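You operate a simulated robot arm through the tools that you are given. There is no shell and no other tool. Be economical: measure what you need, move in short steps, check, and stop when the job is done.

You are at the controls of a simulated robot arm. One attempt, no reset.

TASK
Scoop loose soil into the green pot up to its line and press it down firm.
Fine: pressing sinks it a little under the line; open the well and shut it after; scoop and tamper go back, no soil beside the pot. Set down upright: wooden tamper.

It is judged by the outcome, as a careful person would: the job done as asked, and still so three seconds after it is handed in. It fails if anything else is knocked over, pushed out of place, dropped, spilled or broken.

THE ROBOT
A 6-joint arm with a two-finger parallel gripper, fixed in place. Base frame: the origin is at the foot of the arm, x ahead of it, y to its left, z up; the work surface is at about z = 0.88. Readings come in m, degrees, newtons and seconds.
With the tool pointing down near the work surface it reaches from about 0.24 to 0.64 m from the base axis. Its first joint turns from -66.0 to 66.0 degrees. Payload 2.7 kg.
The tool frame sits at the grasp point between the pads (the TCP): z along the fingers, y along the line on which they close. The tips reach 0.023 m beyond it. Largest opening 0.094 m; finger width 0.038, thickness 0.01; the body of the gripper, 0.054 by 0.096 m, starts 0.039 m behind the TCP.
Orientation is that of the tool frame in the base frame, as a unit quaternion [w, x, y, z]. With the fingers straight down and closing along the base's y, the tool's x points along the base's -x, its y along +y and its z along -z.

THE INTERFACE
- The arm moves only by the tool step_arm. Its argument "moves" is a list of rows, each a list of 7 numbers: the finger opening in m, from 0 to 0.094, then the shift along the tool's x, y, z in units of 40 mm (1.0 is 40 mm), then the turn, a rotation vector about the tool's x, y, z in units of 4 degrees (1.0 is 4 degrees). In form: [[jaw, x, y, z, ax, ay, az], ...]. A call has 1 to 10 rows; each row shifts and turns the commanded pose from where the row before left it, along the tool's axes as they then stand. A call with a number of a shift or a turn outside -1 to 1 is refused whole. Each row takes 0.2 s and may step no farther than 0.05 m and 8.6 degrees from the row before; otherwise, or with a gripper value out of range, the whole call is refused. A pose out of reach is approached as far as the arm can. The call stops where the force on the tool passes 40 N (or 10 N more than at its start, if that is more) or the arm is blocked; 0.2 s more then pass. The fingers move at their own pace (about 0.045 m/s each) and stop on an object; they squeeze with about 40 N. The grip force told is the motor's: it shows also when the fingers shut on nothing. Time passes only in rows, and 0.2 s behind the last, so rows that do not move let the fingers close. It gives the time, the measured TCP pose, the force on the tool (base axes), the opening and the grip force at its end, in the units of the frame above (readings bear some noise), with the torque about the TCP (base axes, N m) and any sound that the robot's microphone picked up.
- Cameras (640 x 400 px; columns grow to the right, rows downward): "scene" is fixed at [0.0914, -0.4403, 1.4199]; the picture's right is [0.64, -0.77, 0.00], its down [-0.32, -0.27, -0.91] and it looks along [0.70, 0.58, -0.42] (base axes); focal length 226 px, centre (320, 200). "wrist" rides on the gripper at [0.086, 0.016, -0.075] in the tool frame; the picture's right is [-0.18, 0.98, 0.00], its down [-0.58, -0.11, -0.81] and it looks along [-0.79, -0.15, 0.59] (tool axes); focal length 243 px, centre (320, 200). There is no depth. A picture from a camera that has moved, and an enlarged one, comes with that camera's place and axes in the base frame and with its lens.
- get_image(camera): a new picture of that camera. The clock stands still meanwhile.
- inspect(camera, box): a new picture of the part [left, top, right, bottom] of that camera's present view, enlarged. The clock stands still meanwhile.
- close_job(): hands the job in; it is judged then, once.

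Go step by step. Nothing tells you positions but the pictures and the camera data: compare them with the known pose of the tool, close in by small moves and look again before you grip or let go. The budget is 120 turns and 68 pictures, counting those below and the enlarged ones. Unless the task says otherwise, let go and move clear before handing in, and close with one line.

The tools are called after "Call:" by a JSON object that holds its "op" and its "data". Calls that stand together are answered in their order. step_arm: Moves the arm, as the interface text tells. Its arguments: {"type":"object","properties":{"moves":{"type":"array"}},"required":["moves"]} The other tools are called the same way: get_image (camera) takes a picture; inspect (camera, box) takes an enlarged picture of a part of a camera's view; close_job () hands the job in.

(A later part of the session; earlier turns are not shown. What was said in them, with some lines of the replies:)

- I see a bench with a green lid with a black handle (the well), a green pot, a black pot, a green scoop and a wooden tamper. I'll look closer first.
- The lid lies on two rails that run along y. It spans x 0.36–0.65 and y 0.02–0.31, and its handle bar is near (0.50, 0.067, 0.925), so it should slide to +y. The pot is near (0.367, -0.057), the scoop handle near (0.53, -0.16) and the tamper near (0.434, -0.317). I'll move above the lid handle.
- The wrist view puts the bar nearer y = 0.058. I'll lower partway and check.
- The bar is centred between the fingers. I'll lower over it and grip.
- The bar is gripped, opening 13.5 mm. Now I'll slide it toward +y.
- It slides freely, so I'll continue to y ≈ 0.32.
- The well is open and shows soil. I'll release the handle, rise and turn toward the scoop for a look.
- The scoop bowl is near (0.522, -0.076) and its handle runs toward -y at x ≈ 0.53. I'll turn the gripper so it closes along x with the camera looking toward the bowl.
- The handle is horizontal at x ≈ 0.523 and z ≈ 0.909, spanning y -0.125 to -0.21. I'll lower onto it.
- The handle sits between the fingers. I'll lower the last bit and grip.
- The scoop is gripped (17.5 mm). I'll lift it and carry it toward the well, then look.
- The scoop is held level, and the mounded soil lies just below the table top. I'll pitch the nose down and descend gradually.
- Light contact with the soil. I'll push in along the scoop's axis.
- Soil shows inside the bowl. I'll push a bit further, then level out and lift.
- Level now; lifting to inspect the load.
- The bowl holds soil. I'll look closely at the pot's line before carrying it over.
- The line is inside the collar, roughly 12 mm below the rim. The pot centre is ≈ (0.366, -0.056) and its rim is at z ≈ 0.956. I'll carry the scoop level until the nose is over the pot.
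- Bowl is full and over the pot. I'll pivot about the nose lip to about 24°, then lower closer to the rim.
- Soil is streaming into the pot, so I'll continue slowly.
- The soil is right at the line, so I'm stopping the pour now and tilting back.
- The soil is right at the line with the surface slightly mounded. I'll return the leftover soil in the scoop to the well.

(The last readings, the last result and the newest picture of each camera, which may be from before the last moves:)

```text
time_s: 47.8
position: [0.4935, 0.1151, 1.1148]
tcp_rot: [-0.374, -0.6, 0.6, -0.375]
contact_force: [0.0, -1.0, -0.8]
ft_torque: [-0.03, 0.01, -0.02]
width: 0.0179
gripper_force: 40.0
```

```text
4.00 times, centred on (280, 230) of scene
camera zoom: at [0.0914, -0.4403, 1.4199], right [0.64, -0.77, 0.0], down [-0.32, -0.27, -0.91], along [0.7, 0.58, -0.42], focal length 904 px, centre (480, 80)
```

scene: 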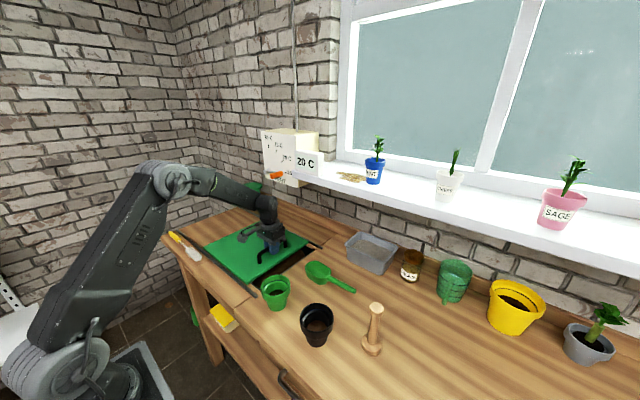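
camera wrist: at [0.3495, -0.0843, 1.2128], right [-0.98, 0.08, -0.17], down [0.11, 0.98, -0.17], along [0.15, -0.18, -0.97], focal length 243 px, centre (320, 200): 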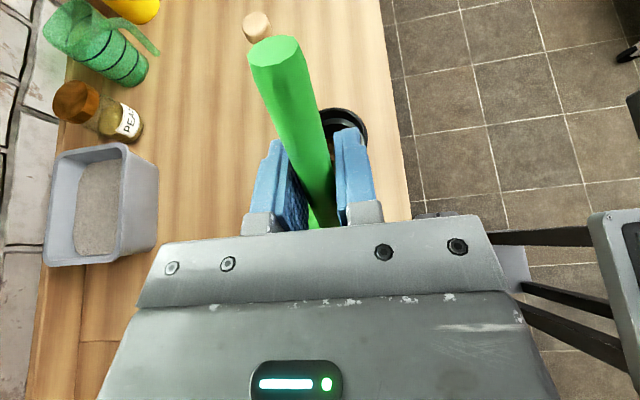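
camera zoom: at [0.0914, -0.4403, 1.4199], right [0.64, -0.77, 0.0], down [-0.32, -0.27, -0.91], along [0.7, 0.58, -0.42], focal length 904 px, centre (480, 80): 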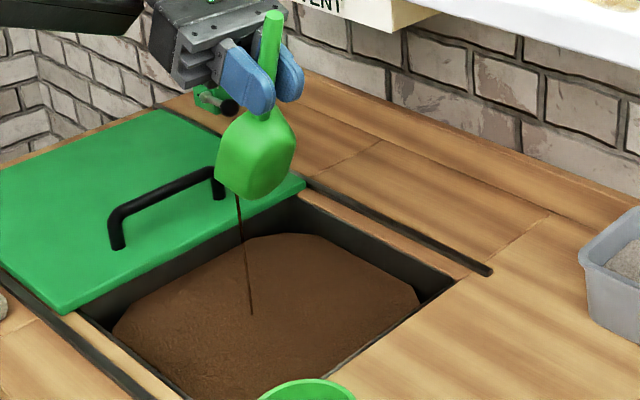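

Call:
{"op": "step_arm", "data": {"moves": [[0.0, 0, 0, -0.2, 0, 1, 0], [0.0, 0, 0, -0.2, 0, 1, 0], [0.0, 0, 0, -0.2, 0, 1, 0], [0.0, 0, 0, -0.2, 0, 1, 0], [0.0, 0, 0, -0.2, 0, 1, 0], [0.0, 0, 0, -0.2, 0, 1, 0], [0.0, 0, 0, -0.2, 0, 1, 0]]}}

Call:
{"op": "step_arm", "data": {"moves": [[0, 0, 0, 0, 0, 0, 0], [0, 0, 0, 0, 0, 0, 0], [0, 0, 0, 0, 0, 0, 0], [0, 0, 0, 0, 0, 0, 0], [0, 0, 0, 0, 0, 0, 0], [0, 0, 0, 0, 0, 0, 0], [0, 0, 0, 0, 0, 0, 0], [0, 0, 0, 0, 0, 0, 0], [0, 0, 0, 0, 0, 0, 0], [0, 0, 0, 0, 0, 0, 0]]}}

Call:
{"op": "inspect", "data": {"camera": "scene", "box": [200, 180, 360, 280]}}

```text
time_s: 49.4
position: [0.4923, 0.1093, 1.1064]
tcp_rot: [0.503, 0.497, -0.49, 0.51]
contact_force: [-0.1, 0.7, -1.2]
ft_torque: [0.04, -0.03, -0.01]
width: 0.0178
gripper_force: 40.6
out of reach, approached as far as the arm can: row 5, 6, 7
```

```text
time_s: 51.6
position: [0.4927, 0.1105, 1.1065]
tcp_rot: [0.504, 0.496, -0.491, 0.508]
contact_force: [-0.9, -0.1, -0.6]
ft_torque: [-0.01, -0.01, -0.02]
width: 0.0176
gripper_force: 40.0
```

```text
4.00 times, centred on (280, 230) of scene
camera zoom: at [0.0914, -0.4403, 1.4199], right [0.64, -0.77, 0.0], down [-0.32, -0.27, -0.91], along [0.7, 0.58, -0.42], focal length 904 px, centre (480, 80)
```

zoom: 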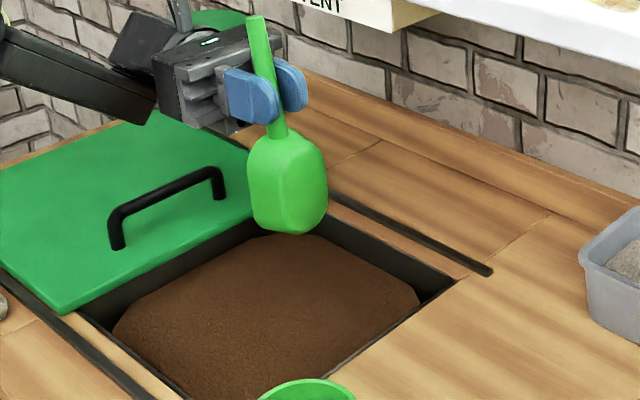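

The scoop is empty and vertical. I'll rotate it back to level.

Call:
{"op": "step_arm", "data": {"moves": [[0.0, 0, 0, 0.1, 0, -1, 0], [0.0, 0, 0, 0.1, 0, -1, 0], [0.0, 0, 0, 0.1, 0, -1, 0], [0.0, 0, 0, 0.1, 0, -1, 0], [0.0, 0, 0, 0.1, 0, -1, 0], [0.0, 0, 0, 0.1, 0, -1, 0], [0.0, 0, 0, 0.1, 0, -1, 0], [0.0, 0, 0, 0.1, 0, -1, 0], [0.0, 0, 0, 0.1, 0, -1, 0], [0.0, 0, 0, 0.1, 0, -1, 0]]}}

Call:
{"op": "step_arm", "data": {"moves": [[0.0, 0, 0, 0, 0, -1, 0], [0.0, 0, 0, 0, 0, -1, 0], [0.0, 0, 0, 0, 0, -1, 0], [0.0, 0, 0, 0, 0, -1, 0], [0.0, 0, 0, 0, 0, -1, 0], [0.0, 0, 0, 0, 0, -1, 0], [0.0, 0, 0, 0, 0, -1, 0], [0.0, 0, 0, 0, 0, -1, 0], [0.0, 0, 0, 0, 0, -1, 0], [0.0, 0, 0, 0, 0, -1, 0]]}}

```text
time_s: 53.8
position: [0.4933, 0.0706, 1.096]
tcp_rot: [0.309, 0.636, -0.636, 0.31]
contact_force: [-1.0, 0.5, -0.8]
ft_torque: [-0.01, -0.01, 0.0]
width: 0.0176
gripper_force: 39.8
```

```text
time_s: 56.0
position: [0.4924, 0.0725, 1.0958]
tcp_rot: [0.073, 0.703, -0.703, 0.074]
contact_force: [0.0, 0.2, -1.0]
ft_torque: [-0.03, 0.0, 0.0]
width: 0.0176
gripper_force: 39.9
```

Call:
{"op": "step_arm", "data": {"moves": [[0.0, 0, 0, 0, 0, -1, 0], [0.0, 0, 0, 0, 0, -1, 0], [0.0, 0, 0, 0, 0, -1, 0], [0.0, 0.8, -0.12, 0, 0, 0, 0], [0.0, 0.8, -0.12, 0, 0, 0, 0], [0.0, 0.8, -0.12, 0, 0, 0, 0], [0.0, 0.8, -0.12, 0, 0, 0, 0], [0.0, 0.8, -0.12, 0, 0, 0, 0], [0.0, 0.8, -0.12, 0, 0, 0, 0], [0.0, 0.8, -0.12, 0, 0, 0, 0]]}}

Call:
{"op": "inspect", "data": {"camera": "scene", "box": [230, 180, 390, 280]}}

```text
time_s: 58.2
position: [0.5269, -0.1521, 1.0957]
tcp_rot: [-0.001, 0.708, -0.707, 0.0]
contact_force: [-0.6, 0.1, -1.3]
ft_torque: [-0.05, 0.02, 0.01]
width: 0.0176
gripper_force: 39.6
```

```text
4.00 times, centred on (310, 230) of scene
camera zoom: at [0.0914, -0.4403, 1.4199], right [0.64, -0.77, 0.0], down [-0.32, -0.27, -0.91], along [0.7, 0.58, -0.42], focal length 904 px, centre (360, 80)
```

zoom: 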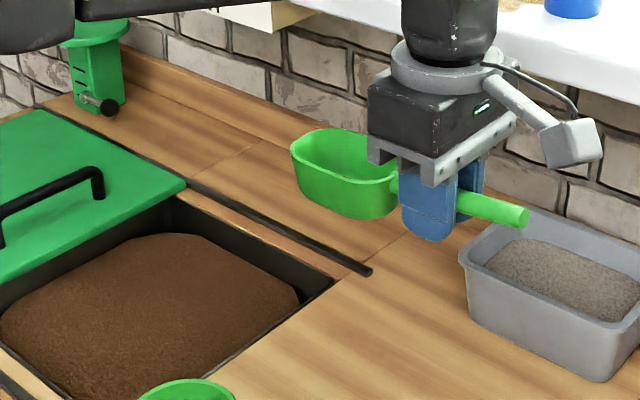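

The scoop is empty and level. I'll set it back at its original place.

Call:
{"op": "step_arm", "data": {"moves": [[0.0, 0.07, 0.04, 0.8, 0, 0, 0], [0.0, 0, 0, 0.9, 0, 0, 0], [0.0, 0, 0, 0.9, 0, 0, 0], [0.0, 0, 0, 0.8, 0, 0, 0], [0.0, 0, 0, 0.6, 0, 0, 0], [0.0, 0, 0, 0.35, 0, 0, 0], [0.0, 0, 0, 0.15, 0, 0, 0]]}}

```text
time_s: 59.8
position: [0.5241, -0.1547, 0.915]
tcp_rot: [0.0, 0.707, -0.707, -0.001]
contact_force: [-0.3, -0.3, -0.2]
ft_torque: [-0.07, 0.0, -0.02]
width: 0.0178
gripper_force: 40.1
```

Call:
{"op": "step_arm", "data": {"moves": [[0.0, 0, 0, 0.07, 0, 0, 0], [0.0, 0, 0, 0.04, 0, 0, 0], [0.0, 0, 0, 0, 0, 0, 0]]}}

Call:
{"op": "inspect", "data": {"camera": "scene", "box": [280, 230, 400, 305]}}

```text
time_s: 60.6
position: [0.5245, -0.155, 0.9122]
tcp_rot: [0.001, -0.707, 0.707, 0.0]
contact_force: [-1.5, 0.0, 11.0]
ft_torque: [1.11, 0.01, 0.26]
width: 0.0174
gripper_force: 40.2
```

```text
5.33 times, centred on (340, 268) of scene
camera zoom: at [0.0912, -0.4403, 1.4199], right [0.64, -0.77, 0.0], down [-0.32, -0.27, -0.91], along [0.7, 0.58, -0.42], focal length 1205 px, centre (213, -160)
```

zoom: 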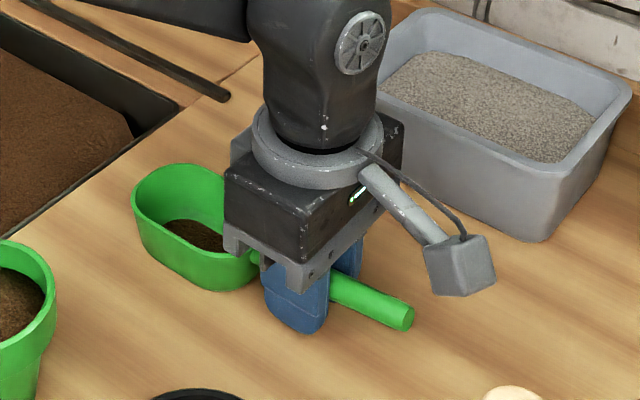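

Call:
{"op": "inspect", "data": {"camera": "scene", "box": [298, 256, 338, 286]}}

```text
13.33 times, centred on (318, 271) of scene
camera zoom: at [0.0912, -0.4403, 1.4199], right [0.64, -0.77, 0.0], down [-0.32, -0.27, -0.91], along [0.7, 0.58, -0.42], focal length 3012 px, centre (347, -747)
```

zoom: 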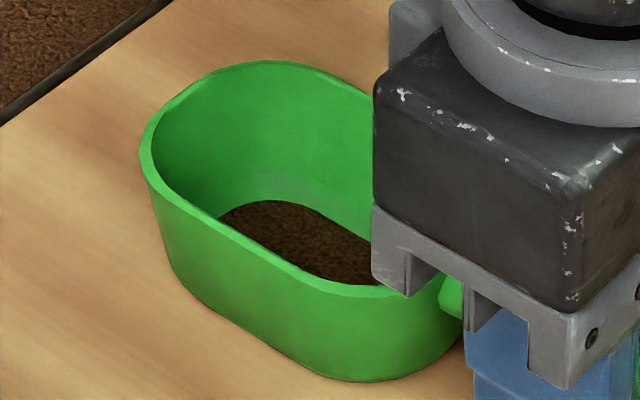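

The scoop is down, with only a thin film of soil on its floor. I'll release it, rise and go to the tamper.

Call:
{"op": "step_arm", "data": {"moves": [[0.05, 0, 0, 0, 0, 0, 0], [0.05, 0, 0, 0, 0, 0, 0], [0.05, 0, 0, 0, 0, 0, 0], [0.06, 0, 0, -0.6, 0, 0, 0], [0.06, 0, 0, -1, 0, 0, 0], [0.06, 0, 0, -1, 0, 0, 0], [0.06, 0, 0, -1, 0, 0, 0], [0.06, 0, 0, -1, 0, 0, 0]]}}

Call:
{"op": "step_arm", "data": {"moves": [[0.06, 0.7, 0.38, 0, 0, 0, 0], [0.06, 0.7, 0.38, 0, 0, 0, 0], [0.06, 0.7, 0.38, 0, 0, 0, 0], [0.06, 0.7, 0.38, 0, 0, 0, 0], [0.06, 0.6, 0.38, 0, 0, 0, 0], [0.06, 0.6, 0.36, 0, 0, 0, 0]]}}

Call:
{"op": "get_image", "data": {"camera": "wrist"}}

Call:
{"op": "get_image", "data": {"camera": "scene"}}

```text
time_s: 62.4
position: [0.5249, -0.154, 1.094]
tcp_rot: [0.001, -0.706, 0.708, 0.001]
contact_force: [-0.9, 0.4, 0.1]
ft_torque: [0.0, 0.02, -0.04]
width: 0.0601
gripper_force: 0.0
```

```text
time_s: 63.8
position: [0.4338, -0.3149, 1.0962]
tcp_rot: [-0.001, 0.707, -0.707, -0.001]
contact_force: [0.0, 0.4, 0.4]
ft_torque: [0.02, 0.01, -0.05]
width: 0.06
gripper_force: 0.0
```

```text
25 pictures are left
camera wrist: at [0.4183, -0.4021, 1.1702], right [-0.98, 0.18, 0.0], down [0.11, 0.58, 0.81], along [0.15, 0.79, -0.59], focal length 243 px, centre (320, 200)
```

wrist: 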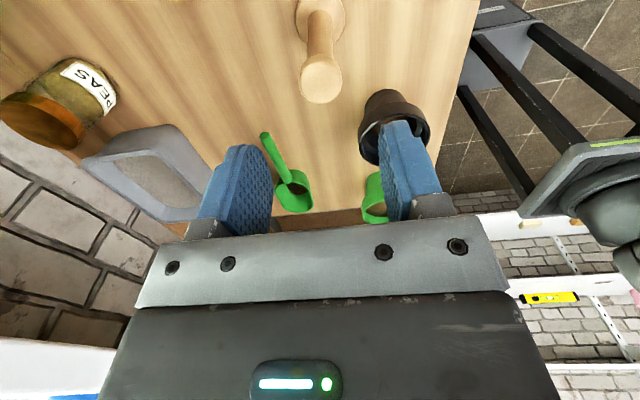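

```text
24 pictures are left
```

scene: 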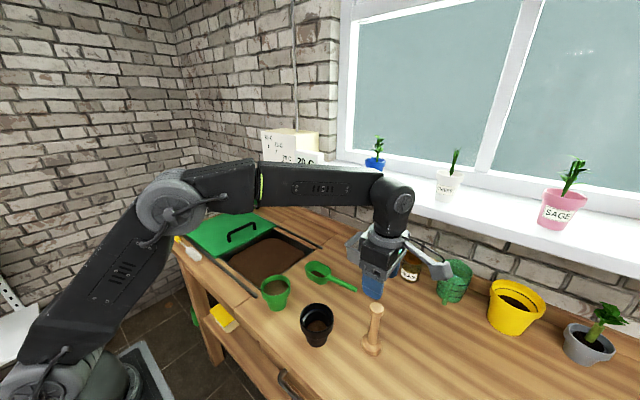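

The tamper knob is at (0.435, -0.315), directly below. Lowering around the shaft.

Call:
{"op": "step_arm", "data": {"moves": [[0.06, 0, 0, 0.8, 0, 0, 0], [0.06, 0, 0, 0.8, 0, 0, 0], [0.06, 0, 0, 0.7, 0, 0, 0]]}}

Call:
{"op": "inspect", "data": {"camera": "scene", "box": [310, 260, 438, 340]}}

Call:
{"op": "get_image", "data": {"camera": "wrist"}}

```text
time_s: 64.6
position: [0.4341, -0.3141, 1.0031]
tcp_rot: [0.0, -0.706, 0.708, 0.0]
contact_force: [-0.2, -0.3, 0.0]
ft_torque: [0.01, -0.02, -0.02]
width: 0.0598
gripper_force: 0.0
```

```text
5.00 times, centred on (374, 300) of scene
camera zoom: at [0.0914, -0.4403, 1.4199], right [0.64, -0.77, 0.0], down [-0.32, -0.27, -0.91], along [0.7, 0.58, -0.42], focal length 1130 px, centre (50, -300)
```

zoom: 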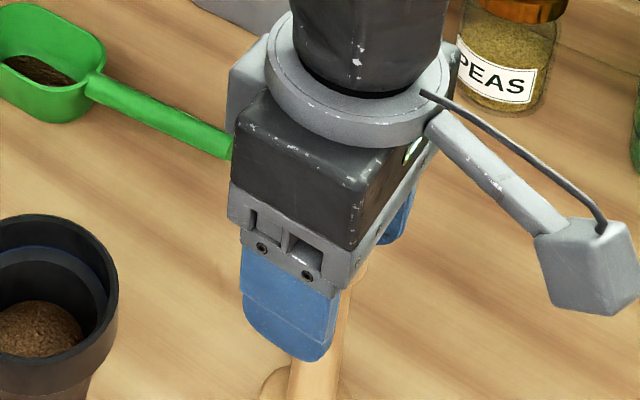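

```text
22 pictures are left
camera wrist: at [0.4184, -0.4009, 1.0775], right [-0.98, 0.18, 0.0], down [0.11, 0.58, 0.81], along [0.15, 0.79, -0.59], focal length 243 px, centre (320, 200)
```

wrist: 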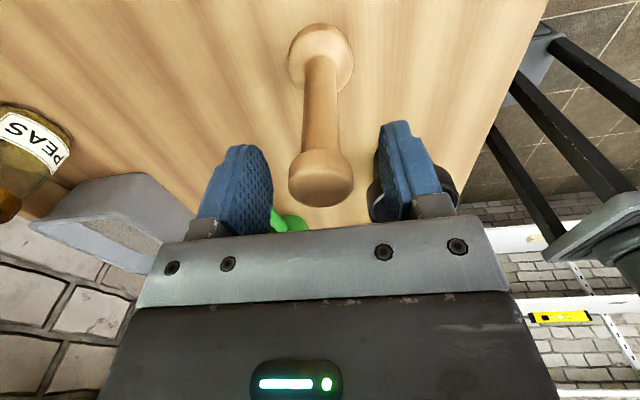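

Call:
{"op": "step_arm", "data": {"moves": [[0.06, 0.05, 0, 0.3, 0, 0, 0], [0.06, 0, 0, 0.3, 0, 0, 0], [0.0, 0, 0, 0, 0, 0, 0], [0.0, 0, 0, 0, 0, 0, 0], [0.0, 0, 0, 0, 0, 0, 0], [0.0, 0, 0, 0, 0, 0, 0], [0.0, 0, 0, 0, 0, 0, 0]]}}

Call:
{"op": "inspect", "data": {"camera": "scene", "box": [310, 280, 438, 360]}}

```text
time_s: 66.2
position: [0.4342, -0.3146, 0.9787]
tcp_rot: [0.001, -0.707, 0.708, 0.001]
contact_force: [-0.3, -0.6, 0.0]
ft_torque: [0.01, 0.03, -0.02]
width: 0.0276
gripper_force: 40.1
```

```text
5.00 times, centred on (374, 320) of scene
camera zoom: at [0.0914, -0.4404, 1.4199], right [0.64, -0.77, 0.0], down [-0.32, -0.27, -0.91], along [0.7, 0.58, -0.42], focal length 1130 px, centre (50, -400)
```

zoom: 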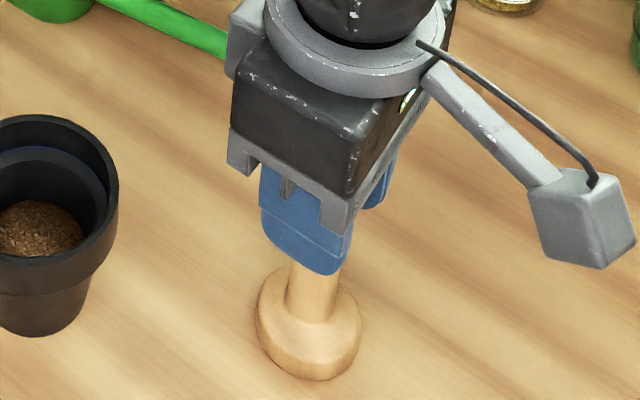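

The tamper is gripped. I'll lift it and carry it over the pot.

Call:
{"op": "step_arm", "data": {"moves": [[0.0, 0, 0, -0.4, 0, 0, 0], [0.0, 0, 0, -0.9, 0, 0, 0], [0.0, 0, 0, -0.9, 0, 0, 0], [0.0, 0, 0, -0.8, 0, 0, 0], [0.0, -0.6, 0.17, 0, 0, 0, 0], [0.0, -0.7, 0.19, 0, 0, 0, 0], [0.0, -0.7, 0.19, 0, 0, 0, 0], [0.0, -0.7, 0.19, 0, 0, 0, 0], [0.0, -0.7, 0.19, 0, 0, 0, 0]]}}

Call:
{"op": "step_arm", "data": {"moves": [[0.0, -0.7, 0.19, 0, 0, 0, 0], [0.0, -0.7, 0.19, 0, 0, 0, 0], [0.0, -0.7, 0.19, 0, 0, 0, 0], [0.0, -0.6, 0.18, 0, 0, 0, 0], [0.0, -0.37, 0.02, 0.4, 0, 0, 0], [0.0, 0, 0, 0.3, 0, 0, 0]]}}

Call:
{"op": "inspect", "data": {"camera": "scene", "box": [230, 230, 358, 310]}}

Call:
{"op": "get_image", "data": {"camera": "wrist"}}

```text
time_s: 68.2
position: [0.3955, -0.1811, 1.0986]
tcp_rot: [0.0, -0.707, 0.707, 0.001]
contact_force: [0.2, 0.3, -1.0]
ft_torque: [0.04, -0.02, 0.04]
width: 0.0274
gripper_force: 39.9
```

```text
time_s: 69.6
position: [0.3672, -0.0576, 1.0699]
tcp_rot: [0.001, -0.706, 0.708, 0.001]
contact_force: [0.2, 0.1, -1.4]
ft_torque: [-0.05, -0.01, -0.03]
width: 0.0275
gripper_force: 40.1
```

```text
5.00 times, centred on (294, 270) of scene
camera zoom: at [0.0914, -0.4403, 1.4199], right [0.64, -0.77, 0.0], down [-0.32, -0.27, -0.91], along [0.7, 0.58, -0.42], focal length 1130 px, centre (450, -150)
```

zoom: 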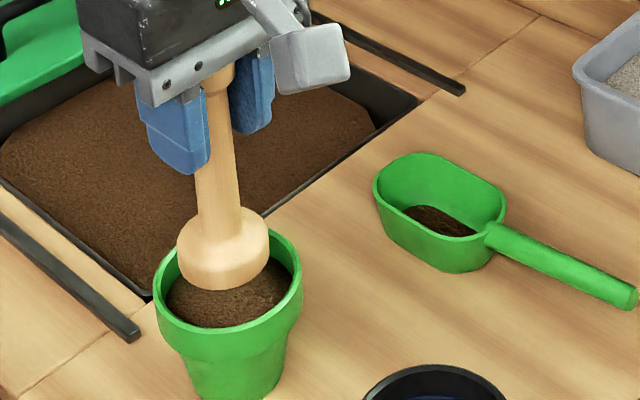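

```text
19 pictures are left
camera wrist: at [0.3507, -0.1447, 1.1453], right [-0.98, 0.19, 0.0], down [0.11, 0.58, 0.81], along [0.15, 0.79, -0.59], focal length 243 px, centre (320, 200)
```

wrist: 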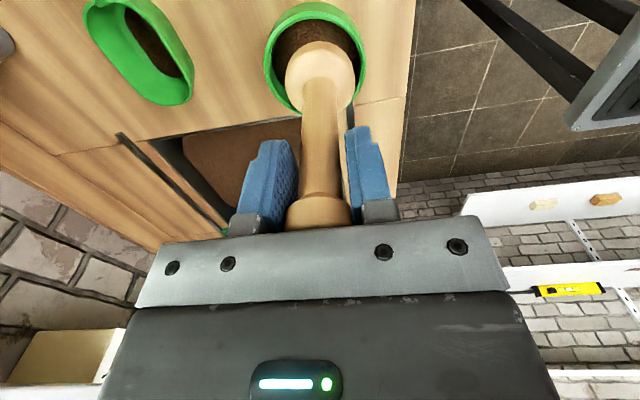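

The tamper is centred over the pot with clearance. I'll press gently in small steps while watching the force.

Call:
{"op": "step_arm", "data": {"moves": [[0.0, 0, 0, 0.3, 0, 0, 0], [0.0, 0, 0, 0.2, 0, 0, 0], [0.0, 0, 0, 0.1, 0, 0, 0], [0.0, 0, 0, 0.1, 0, 0, 0]]}}

```text
time_s: 70.6
position: [0.3649, -0.0572, 1.0425]
tcp_rot: [0.0, -0.706, 0.708, 0.001]
contact_force: [-0.3, -0.4, -1.5]
ft_torque: [-0.01, -0.04, -0.01]
width: 0.0277
gripper_force: 40.0
```

Call:
{"op": "step_arm", "data": {"moves": [[0.0, 0, 0, 0.05, 0, 0, 0], [0.0, 0, 0, 0.05, 0, 0, 0], [0.0, 0, 0, 0.05, 0, 0, 0]]}}

Call:
{"op": "inspect", "data": {"camera": "scene", "box": [245, 265, 309, 313]}}

```text
time_s: 71.4
position: [0.3656, -0.0575, 1.0363]
tcp_rot: [0.001, -0.707, 0.708, 0.001]
contact_force: [0.7, 0.0, -0.4]
ft_torque: [-0.02, 0.0, 0.0]
width: 0.0274
gripper_force: 40.0
```

```text
8.33 times, centred on (277, 289) of scene
camera zoom: at [0.0914, -0.4403, 1.4199], right [0.64, -0.77, 0.0], down [-0.32, -0.27, -0.91], along [0.7, 0.58, -0.42], focal length 1883 px, centre (678, -542)
```

zoom: 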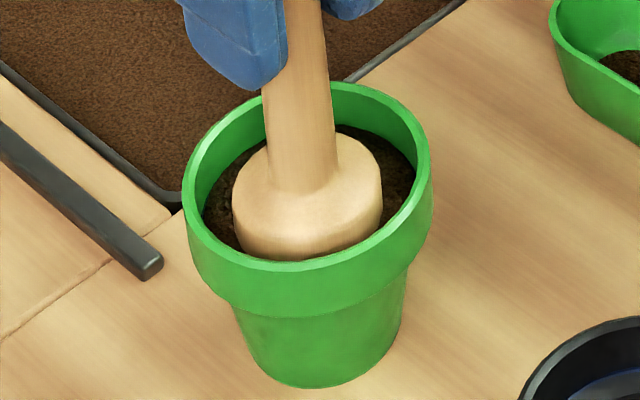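

Nearly touching; continuing in small steps.

Call:
{"op": "step_arm", "data": {"moves": [[0.0, 0, 0, 0.05, 0, 0, 0], [0.0, 0, 0, 0.05, 0, 0, 0], [0.0, 0, 0, 0.05, 0, 0, 0]]}}

```text
time_s: 72.2
position: [0.3671, -0.0577, 1.0305]
tcp_rot: [0.0, -0.707, 0.708, 0.0]
contact_force: [1.3, 0.9, 1.8]
ft_torque: [0.01, -0.01, 0.01]
width: 0.0276
gripper_force: 40.0
```

Call:
{"op": "step_arm", "data": {"moves": [[0.0, 0, 0, 0.05, 0, 0, 0], [0.0, 0, 0, 0.05, 0, 0, 0]]}}

```text
time_s: 72.8
position: [0.366, -0.0577, 1.0272]
tcp_rot: [0.0, -0.707, 0.708, -0.001]
contact_force: [0.1, -0.1, 5.1]
ft_torque: [0.04, -0.02, 0.01]
width: 0.0277
gripper_force: 40.1
```

Call:
{"op": "step_arm", "data": {"moves": [[0.0, 0, 0, 0.05, 0, 0, 0], [0.0, 0, 0, 0.05, 0, 0, 0]]}}

```text
time_s: 73.4
position: [0.3676, -0.0578, 1.0237]
tcp_rot: [0.001, -0.707, 0.707, -0.001]
contact_force: [0.4, 0.9, 10.3]
ft_torque: [0.01, 0.02, 0.01]
width: 0.0275
gripper_force: 40.4
```

Call:
{"op": "step_arm", "data": {"moves": [[0.0, 0, 0, 0.05, 0, 0, 0], [0.0, 0, 0, 0.05, 0, 0, 0], [0.0, 0, 0, 0.05, 0, 0, 0]]}}

```text
time_s: 74.2
position: [0.3665, -0.0584, 1.0172]
tcp_rot: [-0.001, 0.707, -0.707, 0.001]
contact_force: [-0.3, 1.0, 17.7]
ft_torque: [0.05, -0.01, -0.01]
width: 0.0274
gripper_force: 39.6
```

Call:
{"op": "inspect", "data": {"camera": "scene", "box": [245, 265, 309, 313]}}

```text
8.33 times, centred on (277, 289) of scene
camera zoom: at [0.0912, -0.4403, 1.4199], right [0.64, -0.77, 0.0], down [-0.32, -0.27, -0.91], along [0.7, 0.58, -0.42], focal length 1883 px, centre (678, -542)
```

zoom: 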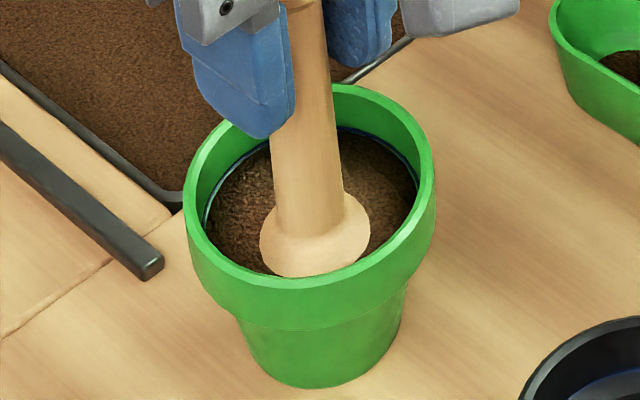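

The soil has just sunk below the line, but the pot may have tilted a little. I'll ease off and check.

Call:
{"op": "step_arm", "data": {"moves": [[0.0, 0, 0, -0.15, 0, 0, 0], [0.0, 0, 0, -0.25, 0, 0, 0], [0.0, 0, 0, -0.35, 0, 0, 0], [0.0, 0, 0, -0.6, 0, 0, 0], [0.0, 0, 0, -0.6, 0, 0, 0]]}}

Call:
{"op": "inspect", "data": {"camera": "scene", "box": [245, 265, 309, 313]}}

```text
time_s: 75.4
position: [0.3659, -0.0587, 1.0952]
tcp_rot: [0.0, -0.706, 0.708, 0.001]
contact_force: [-0.5, 1.7, -1.1]
ft_torque: [0.03, -0.01, -0.02]
width: 0.0274
gripper_force: 39.9
```

```text
8.33 times, centred on (277, 289) of scene
camera zoom: at [0.0914, -0.4403, 1.4199], right [0.64, -0.77, 0.0], down [-0.32, -0.27, -0.91], along [0.7, 0.58, -0.42], focal length 1883 px, centre (678, -542)
```

zoom: 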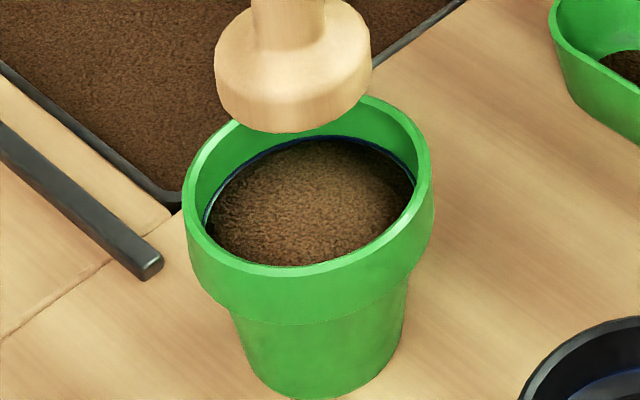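

The pot stands upright, about 3 mm from where it was, and the soil has sunk a few millimetres below the line. I'll re-centre the tamper on the pot and press once more, firmer, to confirm it holds.

Call:
{"op": "step_arm", "data": {"moves": [[0.0, 0.12, 0.05, 0.5, 0, 0, 0], [0.0, 0, 0, 0.5, 0, 0, 0], [0.0, 0, 0, 0.3, 0, 0, 0], [0.0, 0, 0, 0.15, 0, 0, 0], [0.0, 0, 0, 0.1, 0, 0, 0], [0.0, 0, 0, 0.1, 0, 0, 0]]}}

Call:
{"op": "step_arm", "data": {"moves": [[0.0, 0, 0, 0.05, 0, 0, 0], [0.0, 0, 0, 0.05, 0, 0, 0]]}}

```text
time_s: 76.8
position: [0.3643, -0.0623, 1.0281]
tcp_rot: [0.0, -0.707, 0.707, -0.001]
contact_force: [0.4, -0.3, 1.9]
ft_torque: [0.03, -0.01, 0.01]
width: 0.0275
gripper_force: 40.1
```

```text
time_s: 77.4
position: [0.3635, -0.0633, 1.0261]
tcp_rot: [-0.001, -0.707, 0.707, 0.0]
contact_force: [0.8, 0.6, 5.8]
ft_torque: [0.07, 0.01, -0.05]
width: 0.0277
gripper_force: 39.8
```

Call:
{"op": "step_arm", "data": {"moves": [[0.0, 0, 0, 0.07, 0, 0, 0], [0.0, 0, 0, 0.07, 0, 0, 0], [0.0, 0, 0, 0.07, 0, 0, 0]]}}

Call:
{"op": "inspect", "data": {"camera": "scene", "box": [245, 265, 309, 313]}}

```text
time_s: 78.2
position: [0.3647, -0.0627, 1.017]
tcp_rot: [0.0, -0.707, 0.707, -0.001]
contact_force: [-0.2, -0.5, 16.3]
ft_torque: [0.01, 0.01, 0.02]
width: 0.0274
gripper_force: 39.6
```

```text
8.33 times, centred on (277, 289) of scene
camera zoom: at [0.0912, -0.4403, 1.4199], right [0.64, -0.77, 0.0], down [-0.32, -0.27, -0.91], along [0.7, 0.58, -0.42], focal length 1883 px, centre (678, -542)
```

zoom: 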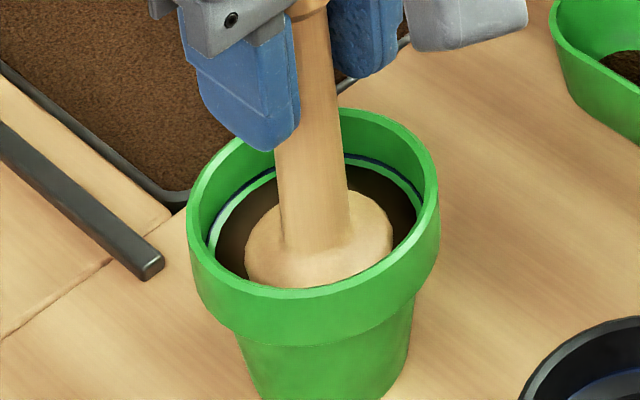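

The soil is clearly compacted and flat now. I'll lift off and check the level and the pot's position.

Call:
{"op": "step_arm", "data": {"moves": [[0.0, 0, 0, -0.15, 0, 0, 0], [0.0, 0, 0, -0.25, 0, 0, 0], [0.0, 0, 0, -0.5, 0, 0, 0], [0.0, 0, 0, -0.8, 0, 0, 0], [0.0, 0, 0, -1, 0, 0, 0], [0.0, 0, 0, -0.5, 0, 0, 0]]}}

Call:
{"op": "inspect", "data": {"camera": "scene", "box": [245, 265, 309, 313]}}

```text
time_s: 79.6
position: [0.3643, -0.0635, 1.1446]
tcp_rot: [0.0, -0.707, 0.708, 0.001]
contact_force: [0.2, -0.8, -0.8]
ft_torque: [0.01, 0.0, 0.0]
width: 0.0276
gripper_force: 39.7
```

```text
8.33 times, centred on (277, 289) of scene
camera zoom: at [0.0914, -0.4403, 1.4199], right [0.64, -0.77, 0.0], down [-0.32, -0.27, -0.91], along [0.7, 0.58, -0.42], focal length 1883 px, centre (678, -542)
```

zoom: 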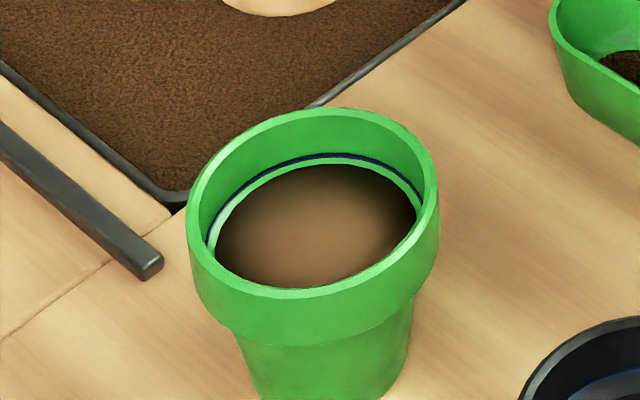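

The soil is smooth and pressed, about 4 mm under the line, with none spilled. The pot stands upright about a centimetre from where it started. Now I'll return the tamper to its place.

Call:
{"op": "step_arm", "data": {"moves": [[0.0, 0.6, -0.17, 0, 0, 0, 0], [0.0, 0.7, -0.19, 0, 0, 0, 0], [0.0, 0.7, -0.19, 0, 0, 0, 0], [0.0, 0.7, -0.19, 0, 0, 0, 0], [0.0, 0.7, -0.2, 0, 0, 0, 0], [0.0, 0.7, -0.2, 0, 0, 0, 0], [0.0, 0.7, -0.2, 0, 0, 0, 0], [0.0, 0.7, -0.2, 0, 0, 0, 0], [0.0, 0.6, -0.17, 0, 0, 0, 0], [0.0, 0.18, -0.03, 0, 0, 0, 0]]}}

Call:
{"op": "step_arm", "data": {"moves": [[0.0, 0, 0, 0.8, 0, 0, 0], [0.0, 0, 0, 0.9, 0, 0, 0], [0.0, 0, 0, 0.9, 0, 0, 0], [0.0, 0, 0, 0.7, 0, 0, 0], [0.0, 0, 0, 0.5, 0, 0, 0], [0.0, 0, 0, 0.2, 0, 0, 0]]}}

```text
time_s: 81.8
position: [0.4338, -0.3133, 1.1449]
tcp_rot: [0.001, -0.707, 0.708, -0.001]
contact_force: [0.5, -0.2, -0.8]
ft_torque: [-0.02, 0.0, 0.02]
width: 0.0275
gripper_force: 39.8
```

```text
time_s: 83.2
position: [0.4331, -0.314, 0.983]
tcp_rot: [0.0, -0.707, 0.707, 0.001]
contact_force: [0.1, -0.1, -0.5]
ft_torque: [-0.06, -0.01, -0.02]
width: 0.0276
gripper_force: 40.0
```

Call:
{"op": "step_arm", "data": {"moves": [[0.0, 0, 0, 0.06, 0, 0, 0], [0.0, 0, 0, 0.04, 0, 0, 0], [0.0, 0, 0, 0, 0, 0, 0]]}}

Call:
{"op": "inspect", "data": {"camera": "scene", "box": [310, 280, 438, 360]}}

```text
time_s: 84.0
position: [0.435, -0.3144, 0.9809]
tcp_rot: [0.0, -0.707, 0.707, 0.001]
contact_force: [0.1, 0.1, -0.1]
ft_torque: [0.02, -0.01, 0.01]
width: 0.0276
gripper_force: 40.1
```

```text
5.00 times, centred on (374, 320) of scene
camera zoom: at [0.0914, -0.4404, 1.4199], right [0.64, -0.77, 0.0], down [-0.32, -0.27, -0.91], along [0.7, 0.58, -0.42], focal length 1130 px, centre (50, -400)
```

zoom: 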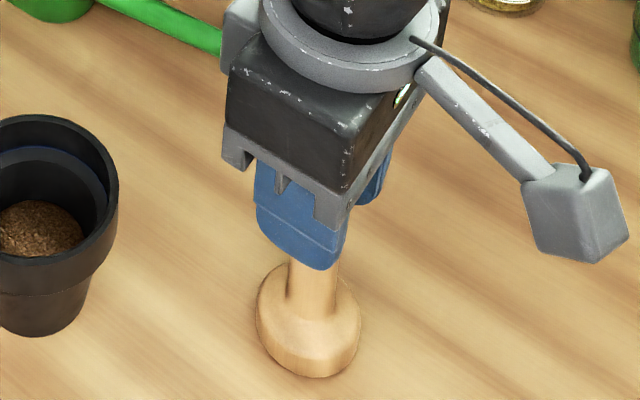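

Call:
{"op": "step_arm", "data": {"moves": [[0.0, 0, 0, 0.03, 0, 0, 0], [0.0, 0, 0, 0.03, 0, 0, 0], [0.0, 0, 0, 0, 0, 0, 0]]}}

```text
time_s: 84.8
position: [0.434, -0.3138, 0.9766]
tcp_rot: [0.0, -0.707, 0.708, 0.001]
contact_force: [-0.7, 0.0, -1.2]
ft_torque: [0.05, 0.0, -0.01]
width: 0.0275
gripper_force: 40.3
```

Call:
{"op": "step_arm", "data": {"moves": [[0.0, 0, 0, 0.03, 0, 0, 0], [0.0, 0, 0, 0.03, 0, 0, 0], [0.0, 0, 0, 0, 0, 0, 0]]}}

```text
time_s: 85.6
position: [0.4337, -0.313, 0.9762]
tcp_rot: [0.0, -0.707, 0.707, -0.002]
contact_force: [-1.3, 3.6, 20.6]
ft_torque: [0.81, 0.1, -0.01]
width: 0.0275
gripper_force: 40.3
```

The tamper is seated. I'll ease the load and release.

Call:
{"op": "step_arm", "data": {"moves": [[0.0, 0, 0, -0.03, 0, 0, 0], [0.03, 0, 0, 0, 0, 0, 0], [0.05, 0, 0, 0, 0, 0, 0], [0.06, 0, 0, 0, 0, 0, 0], [0.06, 0, 0, -0.3, 0, 0, 0], [0.06, 0, 0, -0.6, 0, 0, 0], [0.06, 0, 0, -1, 0, 0, 0], [0.06, 0, 0, -1, 0, 0, 0]]}}

Call:
{"op": "get_image", "data": {"camera": "scene"}}

```text
time_s: 87.4
position: [0.4332, -0.3142, 1.0932]
tcp_rot: [0.001, -0.707, 0.708, 0.0]
contact_force: [-0.4, 0.6, -0.3]
ft_torque: [0.05, -0.01, -0.01]
width: 0.0598
gripper_force: 0.1
```

```text
12 pictures are left
```

scene: 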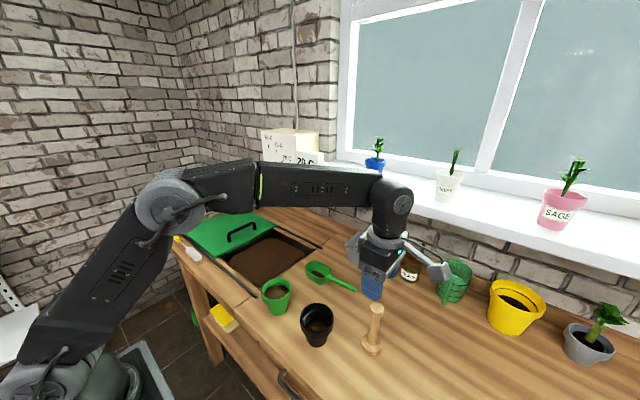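

The tamper is upright in its place. Now I'll go to the lid handle, turning the gripper back to close along y.

Call:
{"op": "step_arm", "data": {"moves": [[0.06, -0.5, 0, -0.3, 0, 0, 0], [0.06, -1, -0.1, -0.3, 0, 0, 0], [0.06, -1, -0.1, 0, 0, 0, 0], [0.06, -1, -0.1, 0, 0, 0, 0], [0.06, -1, -0.1, 0, 0, 0, 0], [0.06, -1, 0, 0, 0, 0, 0], [0.06, -1, 0, 0, 0, 0, 0], [0.06, -1, 0, 0, 0, 0, 0], [0.06, -1, 0, 0, 0, 0, 0], [0.06, -0.5, 0, 0, 0, 0, 0]]}}

Call:
{"op": "step_arm", "data": {"moves": [[0.06, 0, 0, 0, 0, 0, 1], [0.06, 0, 0, 0, 0, 0, 1], [0.06, 0, 0, 0, 0, 0, 1], [0.06, 0, 0, 0, 0, 0, 1], [0.06, 0, 0, 0, 0, 0, 1], [0.06, 0, 0, 0, 0, 0, 1], [0.06, 0, 0, 0, 0, 0, 1], [0.06, 0, 0, 0, 0, 0, 1], [0.06, 0, 0, 0, 0, 0, 1], [0.06, 0, 0, 0, 0, 0, 1]]}}

Call:
{"op": "step_arm", "data": {"moves": [[0.06, 0, 0, 0, 0, 0, 1], [0.06, 0, 0, 0, 0, 0, 1], [0.06, 0, 0, 0, 0, 0, 1], [0.06, 0, 0, 0, 0, 0, 1], [0.06, 0, 0, 0, 0, 0, 1], [0.06, 0, 0, 0, 0, 0, 1], [0.06, 0, 0, 0, 0, 0, 1], [0.06, 0, 0, 0, 0, 0, 1], [0.06, 0, 0, 0, 0, 0, 1], [0.06, 0, 0, 0, 0, 0, 1]]}}

Call:
{"op": "step_arm", "data": {"moves": [[0.06, 0, 0, 0, 0, 0, 1], [0.06, 0, 0, 0, 0, 0, 1], [0.06, 0, 0, 0, 0, 0, 0.5]]}}

```text
time_s: 89.6
position: [0.4495, 0.0486, 1.117]
tcp_rot: [-0.001, 0.707, -0.707, -0.001]
contact_force: [-0.4, -0.5, 0.3]
ft_torque: [0.02, 0.0, 0.04]
width: 0.0598
gripper_force: 0.0
```

```text
time_s: 91.8
position: [0.4502, 0.0457, 1.1163]
tcp_rot: [-0.001, -0.422, 0.906, -0.001]
contact_force: [0.6, 0.6, -0.2]
ft_torque: [0.0, 0.03, 0.0]
width: 0.0601
gripper_force: 0.1
```

```text
time_s: 94.0
position: [0.4502, 0.0451, 1.1179]
tcp_rot: [0.0, -0.086, 0.996, 0.0]
contact_force: [-0.6, 0.4, 0.1]
ft_torque: [-0.04, -0.01, 0.0]
width: 0.0602
gripper_force: 0.1
```

```text
time_s: 94.8
position: [0.4518, 0.0463, 1.1172]
tcp_rot: [0.0, 0.001, 1.0, 0.001]
contact_force: [-0.1, 0.7, -0.8]
ft_torque: [0.01, -0.03, 0.0]
width: 0.0598
gripper_force: 0.0
```

Call:
{"op": "step_arm", "data": {"moves": [[0.06, -0.15, 0.84, 0, 0, 0, 0], [0.06, -0.15, 0.84, 0, 0, 0, 0], [0.06, -0.15, 0.84, 0, 0, 0, 0], [0.06, -0.15, 0.84, 0, 0, 0, 0], [0.06, -0.15, 0.84, 0, 0, 0, 0], [0.06, -0.14, 0.84, 0, 0, 0, 0], [0.06, -0.14, 0.84, 0, 0, 0, 0], [0.06, -0.12, 0.84, 0.6, 0, 0, 0], [0.06, 0, 0, 1, 0, 0, 0], [0.06, 0, 0, 1, 0, 0, 0]]}}

Call:
{"op": "step_arm", "data": {"moves": [[0.06, 0, 0, 0.8, 0, 0, 0]]}}

Call:
{"op": "get_image", "data": {"camera": "wrist"}}

```text
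time_s: 97.0
position: [0.495, 0.3149, 1.0132]
tcp_rot: [0.0, 0.0, 1.0, 0.001]
contact_force: [0.5, 0.2, 0.3]
ft_torque: [0.03, -0.01, 0.02]
width: 0.0602
gripper_force: 0.1
```

```text
time_s: 97.4
position: [0.4968, 0.3143, 0.9808]
tcp_rot: [0.0, 0.001, 1.0, 0.0]
contact_force: [-0.3, 0.3, -0.5]
ft_torque: [0.0, -0.03, 0.03]
width: 0.0601
gripper_force: 0.0
```

```text
11 pictures are left
camera wrist: at [0.4103, 0.3304, 1.0559], right [0.18, 0.98, 0.0], down [0.58, -0.11, 0.81], along [0.79, -0.15, -0.59], focal length 243 px, centre (320, 200)
```

wrist: 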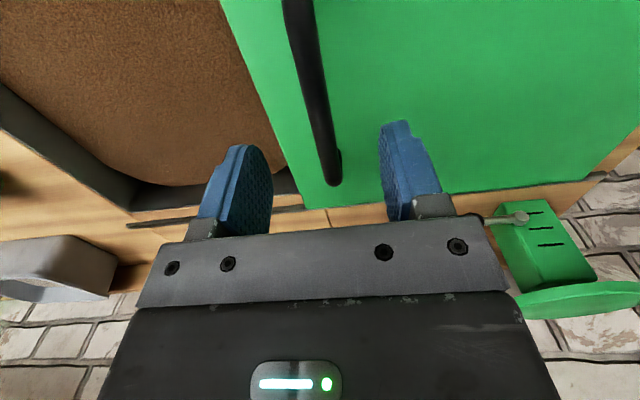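

Aligned the same as before. I'll lower, grip and slide the lid shut.

Call:
{"op": "step_arm", "data": {"moves": [[0.06, 0, 0, 0.6, 0, 0, 0], [0.06, 0, 0, 0.73, 0, 0, 0], [0.0, 0, 0, 0, 0, 0, 0], [0.0, 0, 0, 0, 0, 0, 0], [0.0, 0, 0, 0, 0, 0, 0], [0.0, 0, 0, 0, 0, 0, 0]]}}

Call:
{"op": "step_arm", "data": {"moves": [[0.0, 0, -0.3, 0, 0, 0, 0], [0.0, 0, -0.5, 0, 0, 0, 0], [0.0, 0, -0.5, 0, 0, 0, 0], [0.0, 0, -0.5, 0, 0, 0, 0], [0.0, 0, -0.5, 0, 0, 0, 0], [0.0, 0, -0.5, 0, 0, 0, 0], [0.0, 0, -0.5, 0, 0, 0, 0], [0.0, 0, -0.5, 0, 0, 0, 0], [0.0, 0, -0.5, 0, 0, 0, 0], [0.0, 0, -0.5, 0, 0, 0, 0]]}}

```text
time_s: 98.8
position: [0.4963, 0.3151, 0.9273]
tcp_rot: [0.001, 0.0, 1.0, 0.0]
contact_force: [0.6, 0.5, -0.9]
ft_torque: [0.03, -0.22, 0.1]
width: 0.0138
gripper_force: 44.7
```

```text
time_s: 101.0
position: [0.4957, 0.1237, 0.9267]
tcp_rot: [0.0, 0.0, 1.0, 0.0]
contact_force: [17.0, 0.3, -16.9]
ft_torque: [-0.02, -0.41, 0.06]
width: 0.0136
gripper_force: 44.8
```

Call:
{"op": "step_arm", "data": {"moves": [[0.0, -0.05, 0, 0.02, 0, 0, 0], [0.0, 0, -0.4, 0, 0, 0, 0], [0.0, 0, -0.4, 0, 0, 0, 0], [0.0, 0, -0.4, 0, 0, 0, 0], [0.0, 0, -0.2, 0, 0, 0, 0], [0.0, 0, -0.1, 0, 0, 0, 0]]}}

Call:
{"op": "inspect", "data": {"camera": "scene", "box": [160, 190, 400, 340]}}

```text
time_s: 102.4
position: [0.497, 0.0614, 0.9273]
tcp_rot: [-0.001, 0.001, 1.0, 0.0]
contact_force: [-27.6, 1.0, 18.8]
ft_torque: [-0.01, -0.1, 0.2]
width: 0.0139
gripper_force: 45.6
```

```text
2.67 times, centred on (280, 265) of scene
camera zoom: at [0.0904, -0.4404, 1.4199], right [0.64, -0.77, 0.0], down [-0.32, -0.27, -0.91], along [0.7, 0.58, -0.42], focal length 602 px, centre (427, 27)
```

zoom: 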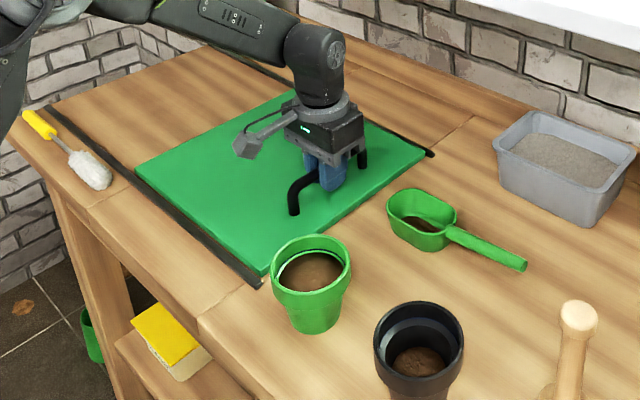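

The lid edge is back at its original corner points. One small nudge to be sure, then release and withdraw.

Call:
{"op": "step_arm", "data": {"moves": [[0.0, 0.03, -0.04, 0, 0, 0, 0], [0.0, 0, 0, 0, 0, 0, 0]]}}

Call:
{"op": "step_arm", "data": {"moves": [[0.03, 0, 0, 0, 0, 0, 0], [0.06, 0, 0, 0, 0, 0, 0], [0.06, 0, 0, 0, 0, 0, 0], [0.06, 0, 0, -0.4, 0, 0, 0], [0.06, 0, 0, -0.8, 0, 0, 0], [0.06, 0, 0, -1, 0, 0, 0], [0.06, 0, 0, -1, 0, 0, 0], [0.06, 0, 0, -1, 0, 0, 0], [0.06, 0, 0.5, -1, 0, 0, 0]]}}

Call:
{"op": "inspect", "data": {"camera": "scene", "box": [160, 200, 400, 350]}}

Call:
{"op": "inspect", "data": {"camera": "scene", "box": [245, 265, 309, 313]}}

```text
time_s: 103.0
position: [0.4968, 0.0617, 0.9267]
tcp_rot: [0.0, 0.002, 1.0, -0.001]
contact_force: [-14.8, -0.3, 17.4]
ft_torque: [-0.03, 1.06, 0.18]
width: 0.0136
gripper_force: 45.2
```

```text
time_s: 105.0
position: [0.498, 0.0821, 1.1348]
tcp_rot: [0.0, 0.001, 1.0, 0.0]
contact_force: [-0.3, -1.5, -0.9]
ft_torque: [-0.04, 0.01, -0.01]
width: 0.06
gripper_force: 0.2
```

```text
2.67 times, centred on (280, 275) of scene
camera zoom: at [0.0914, -0.4404, 1.4199], right [0.64, -0.77, 0.0], down [-0.32, -0.27, -0.91], along [0.7, 0.58, -0.42], focal length 602 px, centre (427, 0)
```

zoom: 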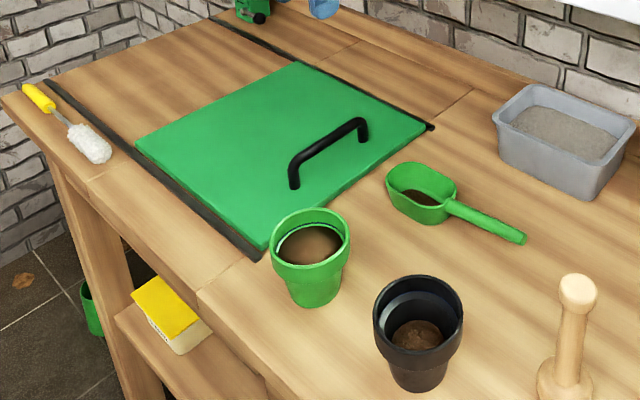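

```text
8.33 times, centred on (277, 289) of scene
camera zoom: at [0.0914, -0.4404, 1.4199], right [0.64, -0.77, 0.0], down [-0.32, -0.27, -0.91], along [0.7, 0.58, -0.42], focal length 1883 px, centre (678, -542)
```

zoom: 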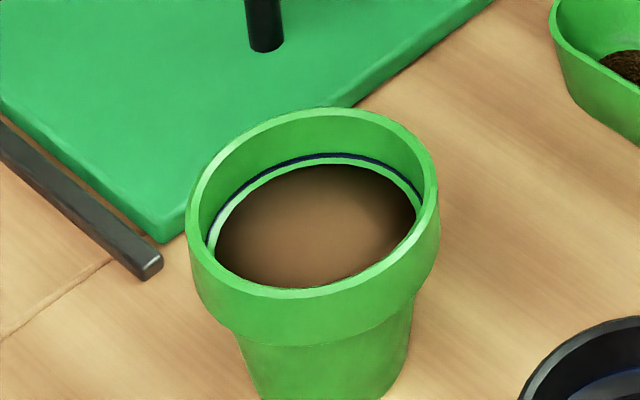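

The lid is shut, the soil in the pot is pressed smooth just under its line, and the scoop and tamper stand back in place with nothing spilled. I'm handing in.

Call:
{"op": "close_job", "data": {}}

```text
The job is handed in.
```

I filled the green pot to its line and pressed the soil firm; it now sits about 4 mm under the line. The well is shut, the scoop and the upright tamper are back, and I saw no soil beside the pot. Pressing moved the pot about a centimetre, and a thin film of soil is left in the scoop.
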